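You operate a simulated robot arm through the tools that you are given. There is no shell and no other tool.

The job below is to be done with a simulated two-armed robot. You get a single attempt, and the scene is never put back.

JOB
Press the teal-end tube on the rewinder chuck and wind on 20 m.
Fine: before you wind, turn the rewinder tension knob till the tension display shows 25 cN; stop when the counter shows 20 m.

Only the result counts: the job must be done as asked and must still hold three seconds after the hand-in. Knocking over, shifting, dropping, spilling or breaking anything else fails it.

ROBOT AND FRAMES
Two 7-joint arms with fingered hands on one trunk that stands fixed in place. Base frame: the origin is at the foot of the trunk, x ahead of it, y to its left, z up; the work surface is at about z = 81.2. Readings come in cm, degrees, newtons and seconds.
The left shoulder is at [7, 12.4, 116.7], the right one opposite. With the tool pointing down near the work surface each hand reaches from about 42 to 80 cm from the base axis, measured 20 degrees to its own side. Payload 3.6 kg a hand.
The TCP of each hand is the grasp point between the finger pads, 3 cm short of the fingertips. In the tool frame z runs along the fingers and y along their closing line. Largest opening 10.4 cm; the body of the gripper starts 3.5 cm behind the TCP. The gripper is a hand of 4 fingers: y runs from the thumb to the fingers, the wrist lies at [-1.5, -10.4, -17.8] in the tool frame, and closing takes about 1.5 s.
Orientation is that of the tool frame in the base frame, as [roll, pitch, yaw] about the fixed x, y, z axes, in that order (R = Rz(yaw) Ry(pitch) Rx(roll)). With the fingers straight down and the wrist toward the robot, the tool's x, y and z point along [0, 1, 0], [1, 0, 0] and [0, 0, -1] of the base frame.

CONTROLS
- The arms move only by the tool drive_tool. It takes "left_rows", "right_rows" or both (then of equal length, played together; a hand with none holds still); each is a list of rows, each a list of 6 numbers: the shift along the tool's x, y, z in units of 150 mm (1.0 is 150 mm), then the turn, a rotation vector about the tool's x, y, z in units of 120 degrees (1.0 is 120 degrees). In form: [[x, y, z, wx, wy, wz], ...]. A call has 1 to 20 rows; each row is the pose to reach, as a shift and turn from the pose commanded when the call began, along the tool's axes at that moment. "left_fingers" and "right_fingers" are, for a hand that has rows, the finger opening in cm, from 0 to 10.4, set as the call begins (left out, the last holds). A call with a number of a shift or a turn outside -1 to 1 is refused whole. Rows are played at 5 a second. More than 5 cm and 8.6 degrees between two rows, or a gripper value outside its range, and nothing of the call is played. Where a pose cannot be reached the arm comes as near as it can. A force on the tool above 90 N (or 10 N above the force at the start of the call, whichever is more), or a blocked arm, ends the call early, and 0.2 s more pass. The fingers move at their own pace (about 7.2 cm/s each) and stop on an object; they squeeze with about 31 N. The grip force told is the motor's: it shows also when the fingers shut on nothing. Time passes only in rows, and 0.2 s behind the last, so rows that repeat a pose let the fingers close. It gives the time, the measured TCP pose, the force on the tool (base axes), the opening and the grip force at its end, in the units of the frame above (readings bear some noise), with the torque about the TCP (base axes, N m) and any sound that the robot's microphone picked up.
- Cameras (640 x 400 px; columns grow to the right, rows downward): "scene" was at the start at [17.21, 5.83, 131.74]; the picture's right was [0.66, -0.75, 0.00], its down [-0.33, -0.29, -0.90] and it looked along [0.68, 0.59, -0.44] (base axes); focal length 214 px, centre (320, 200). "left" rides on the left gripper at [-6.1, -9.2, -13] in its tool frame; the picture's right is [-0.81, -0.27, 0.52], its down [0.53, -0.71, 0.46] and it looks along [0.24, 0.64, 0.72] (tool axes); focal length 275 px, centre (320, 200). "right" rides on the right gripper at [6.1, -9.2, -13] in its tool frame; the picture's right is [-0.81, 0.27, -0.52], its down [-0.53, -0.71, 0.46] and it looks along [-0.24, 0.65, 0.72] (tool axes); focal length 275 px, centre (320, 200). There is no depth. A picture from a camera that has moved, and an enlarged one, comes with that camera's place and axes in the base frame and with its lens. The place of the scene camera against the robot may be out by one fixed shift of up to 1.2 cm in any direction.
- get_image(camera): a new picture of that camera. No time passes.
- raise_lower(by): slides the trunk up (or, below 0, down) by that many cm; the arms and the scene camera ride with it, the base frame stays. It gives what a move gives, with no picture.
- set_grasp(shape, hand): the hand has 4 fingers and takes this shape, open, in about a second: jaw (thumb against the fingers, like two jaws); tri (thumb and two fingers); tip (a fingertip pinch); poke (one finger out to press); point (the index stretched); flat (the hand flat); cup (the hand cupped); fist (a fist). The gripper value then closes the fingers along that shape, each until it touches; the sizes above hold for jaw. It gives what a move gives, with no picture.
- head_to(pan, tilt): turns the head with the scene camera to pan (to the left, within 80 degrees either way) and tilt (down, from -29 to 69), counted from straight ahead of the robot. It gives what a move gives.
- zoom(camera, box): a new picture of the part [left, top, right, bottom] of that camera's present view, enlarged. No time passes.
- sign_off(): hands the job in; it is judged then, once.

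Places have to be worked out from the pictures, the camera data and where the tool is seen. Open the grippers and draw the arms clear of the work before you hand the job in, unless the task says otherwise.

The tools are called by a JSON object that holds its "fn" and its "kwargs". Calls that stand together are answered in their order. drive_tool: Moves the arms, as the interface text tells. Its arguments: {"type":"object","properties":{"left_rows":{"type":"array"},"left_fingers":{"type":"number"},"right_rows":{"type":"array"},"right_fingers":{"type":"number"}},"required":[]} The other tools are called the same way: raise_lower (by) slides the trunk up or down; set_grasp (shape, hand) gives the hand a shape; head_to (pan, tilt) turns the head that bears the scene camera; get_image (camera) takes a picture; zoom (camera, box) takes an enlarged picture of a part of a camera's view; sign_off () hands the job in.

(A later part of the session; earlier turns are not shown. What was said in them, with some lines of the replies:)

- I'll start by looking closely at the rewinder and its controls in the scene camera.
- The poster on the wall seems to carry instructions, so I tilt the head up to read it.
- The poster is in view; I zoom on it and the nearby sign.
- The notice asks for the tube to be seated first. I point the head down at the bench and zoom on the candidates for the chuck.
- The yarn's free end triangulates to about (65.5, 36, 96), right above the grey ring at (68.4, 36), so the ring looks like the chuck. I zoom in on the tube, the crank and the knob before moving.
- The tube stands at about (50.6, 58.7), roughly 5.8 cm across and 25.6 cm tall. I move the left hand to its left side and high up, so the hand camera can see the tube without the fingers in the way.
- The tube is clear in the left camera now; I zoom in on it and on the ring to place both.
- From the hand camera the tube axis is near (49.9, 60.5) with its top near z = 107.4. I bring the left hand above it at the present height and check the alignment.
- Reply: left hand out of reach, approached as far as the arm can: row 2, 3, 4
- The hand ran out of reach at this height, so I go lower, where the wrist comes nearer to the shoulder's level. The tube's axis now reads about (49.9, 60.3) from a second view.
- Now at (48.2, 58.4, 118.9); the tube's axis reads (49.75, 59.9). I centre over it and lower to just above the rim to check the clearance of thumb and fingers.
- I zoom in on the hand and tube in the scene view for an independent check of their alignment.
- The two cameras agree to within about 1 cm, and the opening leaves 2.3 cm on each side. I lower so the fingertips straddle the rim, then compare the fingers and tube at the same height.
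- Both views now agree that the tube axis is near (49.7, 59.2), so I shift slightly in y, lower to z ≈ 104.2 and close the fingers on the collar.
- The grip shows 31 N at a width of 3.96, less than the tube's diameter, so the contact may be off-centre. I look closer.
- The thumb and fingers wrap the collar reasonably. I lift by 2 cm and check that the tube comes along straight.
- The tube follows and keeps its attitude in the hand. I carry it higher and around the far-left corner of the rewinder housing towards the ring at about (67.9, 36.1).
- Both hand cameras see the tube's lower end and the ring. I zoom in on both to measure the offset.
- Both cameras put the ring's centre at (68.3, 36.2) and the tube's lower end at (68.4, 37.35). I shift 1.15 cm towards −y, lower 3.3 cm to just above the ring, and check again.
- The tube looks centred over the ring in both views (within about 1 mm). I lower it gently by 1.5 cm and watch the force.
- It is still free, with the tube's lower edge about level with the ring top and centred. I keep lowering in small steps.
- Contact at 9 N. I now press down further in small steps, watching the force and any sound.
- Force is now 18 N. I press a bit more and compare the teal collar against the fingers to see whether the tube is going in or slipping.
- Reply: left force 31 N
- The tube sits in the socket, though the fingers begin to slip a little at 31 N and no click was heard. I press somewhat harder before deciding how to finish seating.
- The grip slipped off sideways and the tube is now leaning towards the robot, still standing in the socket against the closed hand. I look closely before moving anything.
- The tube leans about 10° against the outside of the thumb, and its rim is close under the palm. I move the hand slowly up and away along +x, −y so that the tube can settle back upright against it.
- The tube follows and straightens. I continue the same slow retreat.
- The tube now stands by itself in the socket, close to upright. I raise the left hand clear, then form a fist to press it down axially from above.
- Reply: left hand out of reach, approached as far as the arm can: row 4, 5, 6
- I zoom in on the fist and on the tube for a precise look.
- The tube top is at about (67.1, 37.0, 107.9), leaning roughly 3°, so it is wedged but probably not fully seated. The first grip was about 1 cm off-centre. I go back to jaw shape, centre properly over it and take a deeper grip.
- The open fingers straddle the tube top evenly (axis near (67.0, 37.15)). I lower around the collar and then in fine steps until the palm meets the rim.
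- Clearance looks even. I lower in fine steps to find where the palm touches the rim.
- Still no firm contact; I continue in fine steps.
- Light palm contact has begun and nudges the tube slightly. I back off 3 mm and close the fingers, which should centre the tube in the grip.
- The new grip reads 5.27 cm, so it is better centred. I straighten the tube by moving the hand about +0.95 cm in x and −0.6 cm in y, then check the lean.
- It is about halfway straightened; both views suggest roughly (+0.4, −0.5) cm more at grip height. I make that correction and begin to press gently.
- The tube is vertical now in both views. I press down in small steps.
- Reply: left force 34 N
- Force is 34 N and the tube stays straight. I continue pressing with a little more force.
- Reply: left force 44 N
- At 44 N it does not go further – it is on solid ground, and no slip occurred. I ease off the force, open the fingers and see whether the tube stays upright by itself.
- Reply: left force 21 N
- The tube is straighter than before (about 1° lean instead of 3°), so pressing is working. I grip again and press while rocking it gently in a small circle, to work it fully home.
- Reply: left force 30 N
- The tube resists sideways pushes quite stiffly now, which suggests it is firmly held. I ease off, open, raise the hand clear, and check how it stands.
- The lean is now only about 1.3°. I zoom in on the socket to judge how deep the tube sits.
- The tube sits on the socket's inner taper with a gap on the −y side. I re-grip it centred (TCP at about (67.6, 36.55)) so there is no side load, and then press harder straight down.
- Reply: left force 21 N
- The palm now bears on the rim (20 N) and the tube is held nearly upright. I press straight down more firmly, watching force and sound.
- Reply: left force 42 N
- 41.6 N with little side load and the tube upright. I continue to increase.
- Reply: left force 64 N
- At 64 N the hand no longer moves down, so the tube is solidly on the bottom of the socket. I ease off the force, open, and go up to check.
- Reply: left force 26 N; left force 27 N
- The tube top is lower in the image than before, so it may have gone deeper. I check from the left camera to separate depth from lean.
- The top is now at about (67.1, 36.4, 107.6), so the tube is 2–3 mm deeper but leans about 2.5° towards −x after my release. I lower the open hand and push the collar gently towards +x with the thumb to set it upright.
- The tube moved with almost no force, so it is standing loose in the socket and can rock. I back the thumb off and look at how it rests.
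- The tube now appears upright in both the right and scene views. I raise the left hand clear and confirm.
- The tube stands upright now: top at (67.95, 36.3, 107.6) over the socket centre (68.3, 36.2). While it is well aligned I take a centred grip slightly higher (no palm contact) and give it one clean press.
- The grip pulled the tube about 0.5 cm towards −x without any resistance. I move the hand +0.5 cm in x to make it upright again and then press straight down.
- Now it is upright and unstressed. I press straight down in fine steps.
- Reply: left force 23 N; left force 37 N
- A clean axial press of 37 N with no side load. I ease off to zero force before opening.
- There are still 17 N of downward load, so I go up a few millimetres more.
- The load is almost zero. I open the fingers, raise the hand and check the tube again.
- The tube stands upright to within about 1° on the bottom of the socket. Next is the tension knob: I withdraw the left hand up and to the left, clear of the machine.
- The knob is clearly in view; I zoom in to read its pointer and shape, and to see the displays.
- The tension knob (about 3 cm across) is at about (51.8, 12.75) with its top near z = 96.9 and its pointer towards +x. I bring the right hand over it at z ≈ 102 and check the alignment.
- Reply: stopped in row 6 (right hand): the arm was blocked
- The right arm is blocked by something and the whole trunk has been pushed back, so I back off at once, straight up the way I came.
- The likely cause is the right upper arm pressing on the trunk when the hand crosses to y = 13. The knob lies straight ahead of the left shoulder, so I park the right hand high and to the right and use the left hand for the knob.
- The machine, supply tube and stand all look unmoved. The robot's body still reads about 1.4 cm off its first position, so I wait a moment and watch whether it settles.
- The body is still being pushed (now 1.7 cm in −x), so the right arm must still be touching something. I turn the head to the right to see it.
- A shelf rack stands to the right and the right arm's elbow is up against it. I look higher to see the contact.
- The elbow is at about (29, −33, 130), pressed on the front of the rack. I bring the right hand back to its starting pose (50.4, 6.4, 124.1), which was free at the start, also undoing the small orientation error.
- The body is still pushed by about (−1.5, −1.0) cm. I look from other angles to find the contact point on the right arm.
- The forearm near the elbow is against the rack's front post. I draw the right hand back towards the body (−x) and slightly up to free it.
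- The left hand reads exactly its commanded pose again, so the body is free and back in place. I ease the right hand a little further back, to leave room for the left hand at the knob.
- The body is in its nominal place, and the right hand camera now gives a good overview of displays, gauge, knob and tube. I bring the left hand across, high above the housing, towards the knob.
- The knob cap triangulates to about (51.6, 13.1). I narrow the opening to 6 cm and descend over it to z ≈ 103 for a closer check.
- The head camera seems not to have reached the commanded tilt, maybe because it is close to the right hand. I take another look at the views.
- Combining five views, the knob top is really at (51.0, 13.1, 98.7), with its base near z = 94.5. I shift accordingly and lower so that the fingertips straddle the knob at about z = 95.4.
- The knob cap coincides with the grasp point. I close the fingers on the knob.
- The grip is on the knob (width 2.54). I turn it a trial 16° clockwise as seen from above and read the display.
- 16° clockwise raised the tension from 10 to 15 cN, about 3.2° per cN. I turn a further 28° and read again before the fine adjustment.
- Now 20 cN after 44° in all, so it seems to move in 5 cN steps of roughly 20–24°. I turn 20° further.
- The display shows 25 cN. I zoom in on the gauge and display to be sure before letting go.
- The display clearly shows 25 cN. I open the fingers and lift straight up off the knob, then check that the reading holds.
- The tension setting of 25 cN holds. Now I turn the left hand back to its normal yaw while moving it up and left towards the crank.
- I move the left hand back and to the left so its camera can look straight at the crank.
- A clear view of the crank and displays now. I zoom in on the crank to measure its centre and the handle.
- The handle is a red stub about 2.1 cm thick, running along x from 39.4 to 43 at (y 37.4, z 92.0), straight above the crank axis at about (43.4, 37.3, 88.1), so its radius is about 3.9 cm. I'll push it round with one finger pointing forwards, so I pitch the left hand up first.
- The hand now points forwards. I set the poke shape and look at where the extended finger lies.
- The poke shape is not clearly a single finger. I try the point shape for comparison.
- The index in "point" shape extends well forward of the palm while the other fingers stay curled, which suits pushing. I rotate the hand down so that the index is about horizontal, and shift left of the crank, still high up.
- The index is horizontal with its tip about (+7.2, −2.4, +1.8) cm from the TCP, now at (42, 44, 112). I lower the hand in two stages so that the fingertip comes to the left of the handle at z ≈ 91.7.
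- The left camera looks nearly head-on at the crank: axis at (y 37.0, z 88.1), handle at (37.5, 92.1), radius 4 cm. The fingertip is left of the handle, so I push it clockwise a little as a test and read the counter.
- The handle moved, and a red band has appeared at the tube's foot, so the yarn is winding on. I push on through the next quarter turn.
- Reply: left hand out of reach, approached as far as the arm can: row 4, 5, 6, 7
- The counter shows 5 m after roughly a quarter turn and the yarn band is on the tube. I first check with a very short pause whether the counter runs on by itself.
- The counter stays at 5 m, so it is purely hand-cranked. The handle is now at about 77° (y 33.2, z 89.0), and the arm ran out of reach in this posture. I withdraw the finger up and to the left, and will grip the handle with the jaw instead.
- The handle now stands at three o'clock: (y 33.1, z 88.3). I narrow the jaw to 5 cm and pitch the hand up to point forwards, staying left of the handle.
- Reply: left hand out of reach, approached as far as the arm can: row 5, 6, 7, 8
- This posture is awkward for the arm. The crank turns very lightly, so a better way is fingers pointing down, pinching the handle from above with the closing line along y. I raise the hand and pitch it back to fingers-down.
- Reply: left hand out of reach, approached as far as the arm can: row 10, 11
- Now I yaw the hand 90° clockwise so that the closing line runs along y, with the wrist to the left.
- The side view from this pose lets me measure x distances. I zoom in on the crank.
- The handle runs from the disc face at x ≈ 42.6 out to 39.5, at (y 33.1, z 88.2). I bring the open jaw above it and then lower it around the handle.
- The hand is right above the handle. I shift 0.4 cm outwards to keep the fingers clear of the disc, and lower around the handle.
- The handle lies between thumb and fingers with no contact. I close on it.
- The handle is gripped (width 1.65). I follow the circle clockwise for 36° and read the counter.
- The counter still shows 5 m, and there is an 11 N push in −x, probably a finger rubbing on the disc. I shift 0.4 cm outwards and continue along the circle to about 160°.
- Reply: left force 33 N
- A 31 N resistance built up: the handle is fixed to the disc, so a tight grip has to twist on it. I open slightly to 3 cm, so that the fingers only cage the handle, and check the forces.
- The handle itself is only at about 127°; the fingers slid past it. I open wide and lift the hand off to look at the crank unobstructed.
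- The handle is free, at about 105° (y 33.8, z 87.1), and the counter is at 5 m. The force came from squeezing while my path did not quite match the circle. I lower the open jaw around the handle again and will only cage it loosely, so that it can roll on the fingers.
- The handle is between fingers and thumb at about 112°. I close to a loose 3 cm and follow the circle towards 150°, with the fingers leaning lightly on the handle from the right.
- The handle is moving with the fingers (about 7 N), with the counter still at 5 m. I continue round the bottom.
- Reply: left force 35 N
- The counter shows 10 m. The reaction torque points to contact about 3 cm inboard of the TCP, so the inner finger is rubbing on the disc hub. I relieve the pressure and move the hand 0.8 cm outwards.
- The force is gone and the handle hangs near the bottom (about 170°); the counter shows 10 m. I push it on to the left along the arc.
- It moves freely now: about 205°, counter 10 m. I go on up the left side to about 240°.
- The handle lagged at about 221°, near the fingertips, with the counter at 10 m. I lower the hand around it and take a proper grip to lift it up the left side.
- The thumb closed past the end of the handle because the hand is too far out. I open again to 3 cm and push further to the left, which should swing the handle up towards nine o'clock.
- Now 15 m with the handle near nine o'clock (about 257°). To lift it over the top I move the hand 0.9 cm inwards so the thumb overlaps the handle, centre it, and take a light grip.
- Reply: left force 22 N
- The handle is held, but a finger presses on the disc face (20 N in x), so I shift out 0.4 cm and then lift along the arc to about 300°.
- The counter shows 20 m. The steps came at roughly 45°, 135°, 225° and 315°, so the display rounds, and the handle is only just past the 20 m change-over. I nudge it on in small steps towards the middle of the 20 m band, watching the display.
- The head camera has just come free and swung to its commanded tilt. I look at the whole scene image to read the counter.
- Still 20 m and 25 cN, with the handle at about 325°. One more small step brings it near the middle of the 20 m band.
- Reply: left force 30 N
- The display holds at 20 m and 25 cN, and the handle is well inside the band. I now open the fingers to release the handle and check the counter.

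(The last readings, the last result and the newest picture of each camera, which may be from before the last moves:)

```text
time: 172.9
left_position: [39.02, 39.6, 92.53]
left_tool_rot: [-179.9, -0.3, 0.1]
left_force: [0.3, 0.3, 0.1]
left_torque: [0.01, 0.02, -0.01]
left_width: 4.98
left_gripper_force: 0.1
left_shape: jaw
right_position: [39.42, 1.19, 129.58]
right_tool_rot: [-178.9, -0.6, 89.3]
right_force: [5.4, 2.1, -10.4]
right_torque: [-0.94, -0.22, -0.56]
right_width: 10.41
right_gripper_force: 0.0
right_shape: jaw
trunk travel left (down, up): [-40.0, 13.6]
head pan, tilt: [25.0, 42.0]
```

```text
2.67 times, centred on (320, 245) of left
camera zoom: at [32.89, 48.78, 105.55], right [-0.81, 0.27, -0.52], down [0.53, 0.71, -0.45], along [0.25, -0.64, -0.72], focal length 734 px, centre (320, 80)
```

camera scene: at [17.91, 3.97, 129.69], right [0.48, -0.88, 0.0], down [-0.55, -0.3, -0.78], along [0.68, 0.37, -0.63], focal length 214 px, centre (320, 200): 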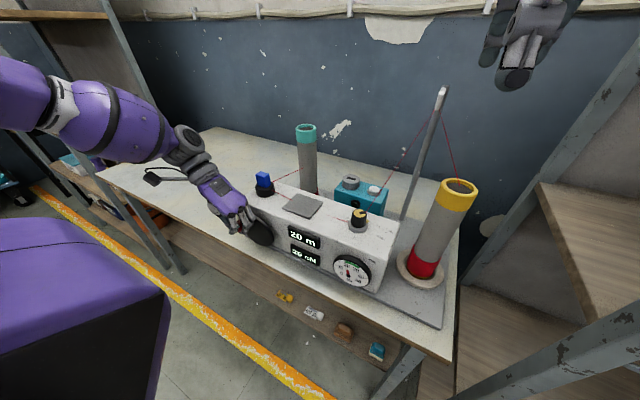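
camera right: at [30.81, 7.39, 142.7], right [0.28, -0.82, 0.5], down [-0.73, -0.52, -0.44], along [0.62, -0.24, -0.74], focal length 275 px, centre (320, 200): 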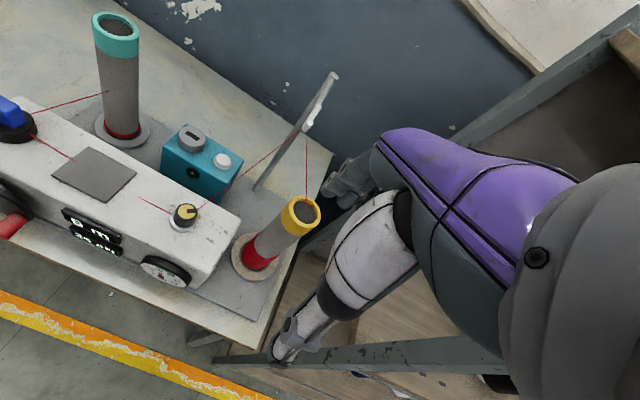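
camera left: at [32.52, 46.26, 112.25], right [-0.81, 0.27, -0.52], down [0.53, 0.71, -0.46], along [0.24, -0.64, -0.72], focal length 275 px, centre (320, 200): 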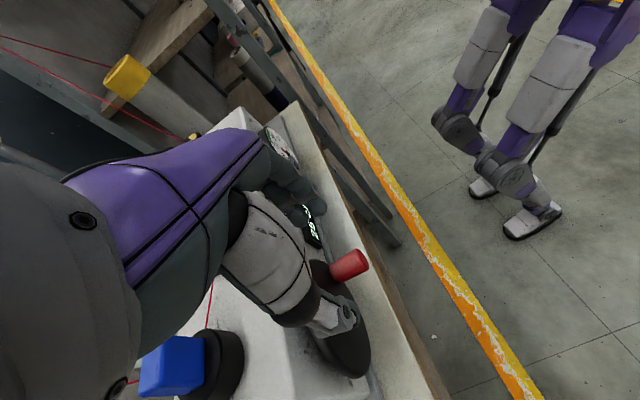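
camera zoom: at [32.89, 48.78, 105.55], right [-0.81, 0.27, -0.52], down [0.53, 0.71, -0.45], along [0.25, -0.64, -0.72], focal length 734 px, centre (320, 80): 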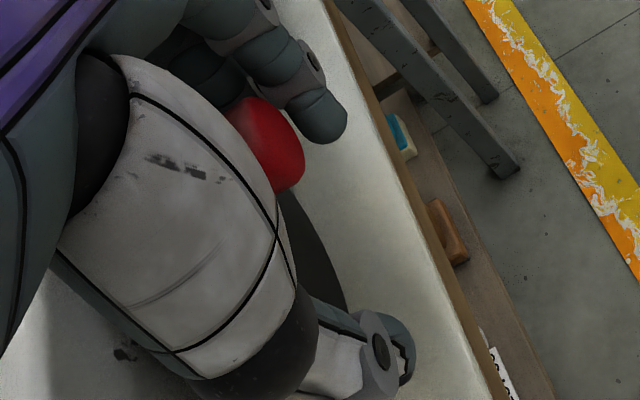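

The counter stays at 20 m and the handle has come to rest at the top, right in the middle of the band. I shift the fingers a little away from the handle and lift the hand straight up and clear.

{"fn": "drive_tool", "kwargs": {"left_rows": [[0, 0.03, 0, 0, 0, 0], [0, 0.06, -0.02, 0, 0, 0], [0, 0.06, -0.12, 0, 0, 0], [0, 0.06, -0.26, 0, 0, 0], [0, 0.06, -0.42, 0, 0, 0], [-0.05, 0.0, -0.58, 0, 0, 0], [-0.1, -0.1, -0.75, 0, 0, 0], [-0.15, -0.2, -0.9, 0, 0, 0], [-0.15, -0.2, -0.9, 0, 0, 0]], "left_fingers": 6.5}}

{"fn": "get_image", "kwargs": {"camera": "scene"}}

{"fn": "zoom", "kwargs": {"camera": "scene", "box": [200, 110, 400, 290]}}

{"fn": "zoom", "kwargs": {"camera": "right", "box": [0, 0, 260, 290]}}

```text
time: 174.9
left_position: [36.77, 42.66, 105.95]
left_tool_rot: [-179.9, 0.0, 0.1]
left_force: [-0.7, -0.2, 0.4]
left_torque: [0.01, -0.01, 0.02]
left_width: 6.46
left_gripper_force: 0.1
left_shape: jaw
right_position: [39.61, 1.34, 129.63]
right_tool_rot: [-178.8, -0.7, 89.4]
right_force: [11.1, 5.8, -9.0]
right_torque: [-1.4, 0.74, -1.33]
right_width: 10.4
right_gripper_force: 0.1
right_shape: jaw
trunk travel left (down, up): [-40.0, 13.6]
head pan, tilt: [25.0, 42.0]
```

```text
taken
camera scene: at [17.89, 3.91, 129.67], right [0.48, -0.88, 0.0], down [-0.55, -0.3, -0.78], along [0.68, 0.37, -0.63], focal length 214 px, centre (320, 200)
```

scene: 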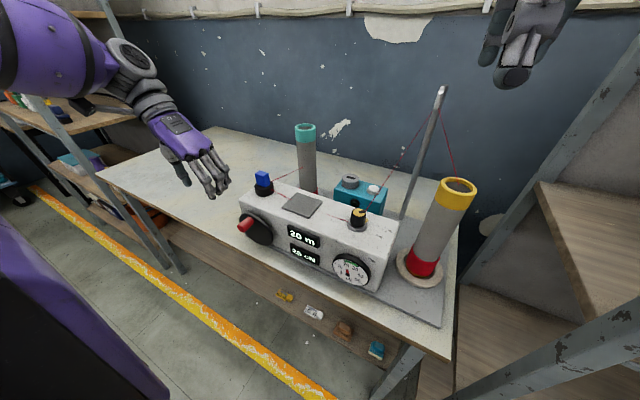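

```text
2.22 times, centred on (300, 200) of scene
camera zoom: at [17.89, 3.91, 129.67], right [0.48, -0.88, 0.0], down [-0.55, -0.3, -0.78], along [0.68, 0.37, -0.63], focal length 477 px, centre (364, 200)
```

zoom: 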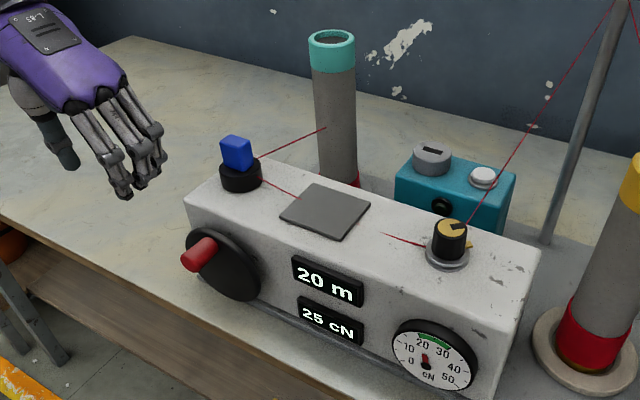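

```text
1.38 times, centred on (130, 145) of right
camera zoom: at [30.75, 7.37, 142.84], right [0.28, -0.82, 0.5], down [-0.73, -0.52, -0.45], along [0.63, -0.24, -0.74], focal length 380 px, centre (582, 276)
```

zoom: 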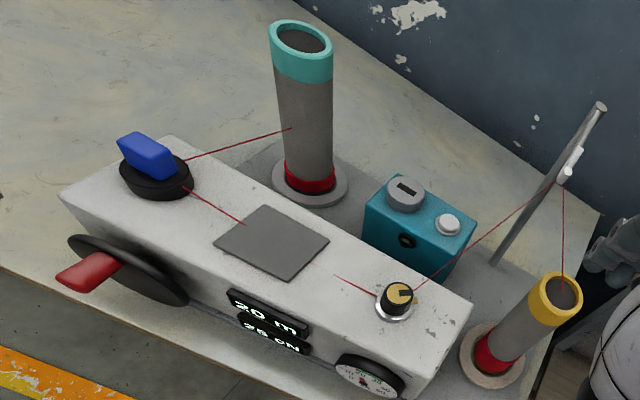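

The counter shows 20 m, the tension 25 cN, the crank is at rest and the tube stands upright with red yarn on it. The head seems to rest against the right hand (15 N there), so I turn the head back to its first direction and draw the left hand further away.

{"fn": "head_to", "kwargs": {"pan": 41, "tilt": 26}}

{"fn": "drive_tool", "kwargs": {"left_rows": [[-0.05, -0.1, -0.15, 0, 0, 0], [-0.1, -0.2, -0.3, 0, 0, 0], [-0.2, -0.3, -0.45, 0, 0, 0], [-0.3, -0.4, -0.6, 0, 0, 0], [-0.3, -0.4, -0.7, 0, 0, 0], [-0.3, -0.4, -0.7, 0, 0, 0]], "left_fingers": 10.4}}

{"fn": "get_image", "kwargs": {"camera": "scene"}}

{"fn": "get_image", "kwargs": {"camera": "right"}}

```text
time: 175.7
left_position: [36.67, 42.64, 105.76]
left_tool_rot: [180.0, 0.0, 0.0]
left_force: [0.1, 0.2, 0.2]
left_torque: [0.0, 0.01, 0.0]
left_width: 6.46
left_gripper_force: 0.1
left_shape: jaw
right_position: [39.28, 1.43, 129.56]
right_tool_rot: [-178.8, -0.6, 89.5]
right_force: [0.0, 0.6, -0.7]
right_torque: [-0.02, -0.01, -0.02]
right_width: 10.4
right_gripper_force: 0.1
right_shape: jaw
trunk travel left (down, up): [-40.0, 13.6]
head pan, tilt: [41.0, 26.0]
```

```text
time: 177.1
left_position: [32.14, 48.51, 116.46]
left_tool_rot: [179.9, -0.1, 0.1]
left_force: [-0.7, -0.8, 0.0]
left_torque: [-0.01, 0.01, 0.02]
left_width: 10.35
left_gripper_force: 0.2
left_shape: jaw
right_position: [39.44, 1.27, 129.6]
right_tool_rot: [-179.0, -0.6, 89.5]
right_force: [0.0, 0.0, 0.1]
right_torque: [-0.02, 0.02, 0.01]
right_width: 10.42
right_gripper_force: 0.1
right_shape: jaw
trunk travel left (down, up): [-40.0, 13.6]
head pan, tilt: [41.0, 26.0]
```

```text
taken
camera scene: at [17.26, 5.86, 131.71], right [0.66, -0.75, 0.0], down [-0.33, -0.29, -0.9], along [0.68, 0.59, -0.44], focal length 214 px, centre (320, 200)
```

scene: 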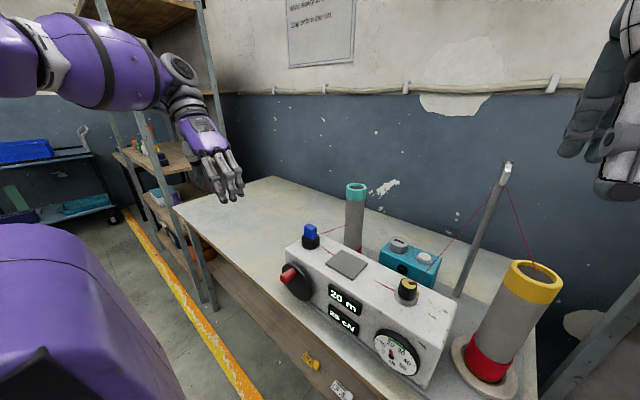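

```text
taken
camera right: at [30.67, 7.4, 142.85], right [0.28, -0.82, 0.5], down [-0.73, -0.52, -0.45], along [0.63, -0.24, -0.74], focal length 275 px, centre (320, 200)
```

right: 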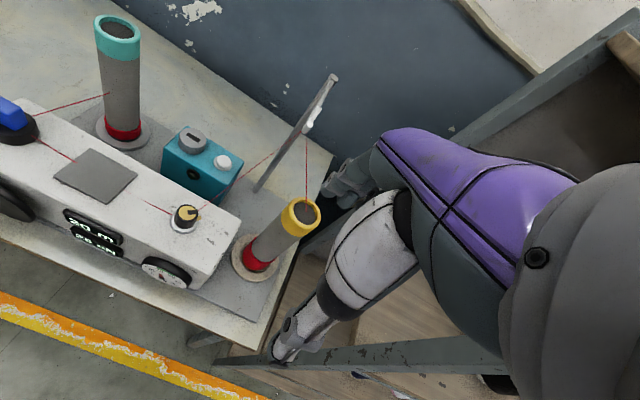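

Everything is free of contact and the head is back at its start view. I do a final close check of the displays, crank and tube.

{"fn": "zoom", "kwargs": {"camera": "scene", "box": [270, 170, 450, 390]}}

{"fn": "zoom", "kwargs": {"camera": "right", "box": [70, 0, 180, 160]}}

{"fn": "get_image", "kwargs": {"camera": "left"}}

```text
1.82 times, centred on (360, 280) of scene
camera zoom: at [17.26, 5.86, 131.71], right [0.66, -0.75, 0.0], down [-0.33, -0.29, -0.9], along [0.68, 0.59, -0.44], focal length 390 px, centre (247, 54)
```

zoom: 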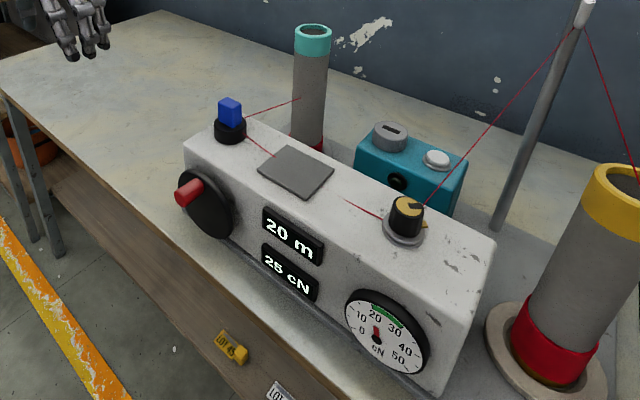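

```text
2.50 times, centred on (125, 80) of right
camera zoom: at [30.67, 7.4, 142.85], right [0.28, -0.82, 0.5], down [-0.73, -0.52, -0.45], along [0.63, -0.24, -0.74], focal length 688 px, centre (808, 500)
```

zoom: 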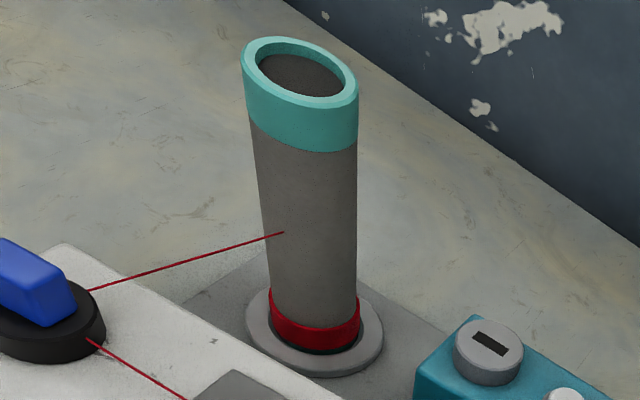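

```text
taken
camera left: at [26.09, 57.69, 129.48], right [-0.81, 0.27, -0.52], down [0.53, 0.71, -0.46], along [0.24, -0.64, -0.72], focal length 275 px, centre (320, 200)
```

left: 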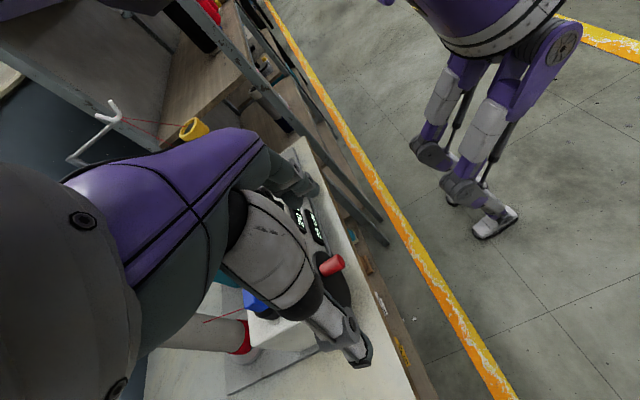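

The counter shows 20 m, the tension display shows 25 cN, and the tube stands upright on the chuck with the yarn on it. Both hands are open and clear of the work, so I hand the job in.

{"fn": "sign_off", "kwargs": {}}

```text
The job is handed in.
```

The teal-end tube is on the rewinder chuck with yarn wound on. The counter shows 20 m and the tension display shows 25 cN. I set the tension before turning the crank, and both hands were open and clear of the work at hand-in.

- **Tube seating:** I pressed the tube down with up to 64 N until it would go no deeper. I heard no click and found no positive sign that it had locked. It stood within about 1° of upright and took the yarn. The first grip slipped, so I had to straighten the tube and press it again.
- **Counter reading:** The counter only moves in 5 m steps and seems to round. The handle came to rest after about one full turn, in the middle of the range where it reads 20 m.
- **Contact with the rack:** While I was reaching for the knob, the right arm pushed against the shelf rack on the right until I drew it back. I saw nothing moved or knocked over there. The supply tube and stand also looked unmoved.
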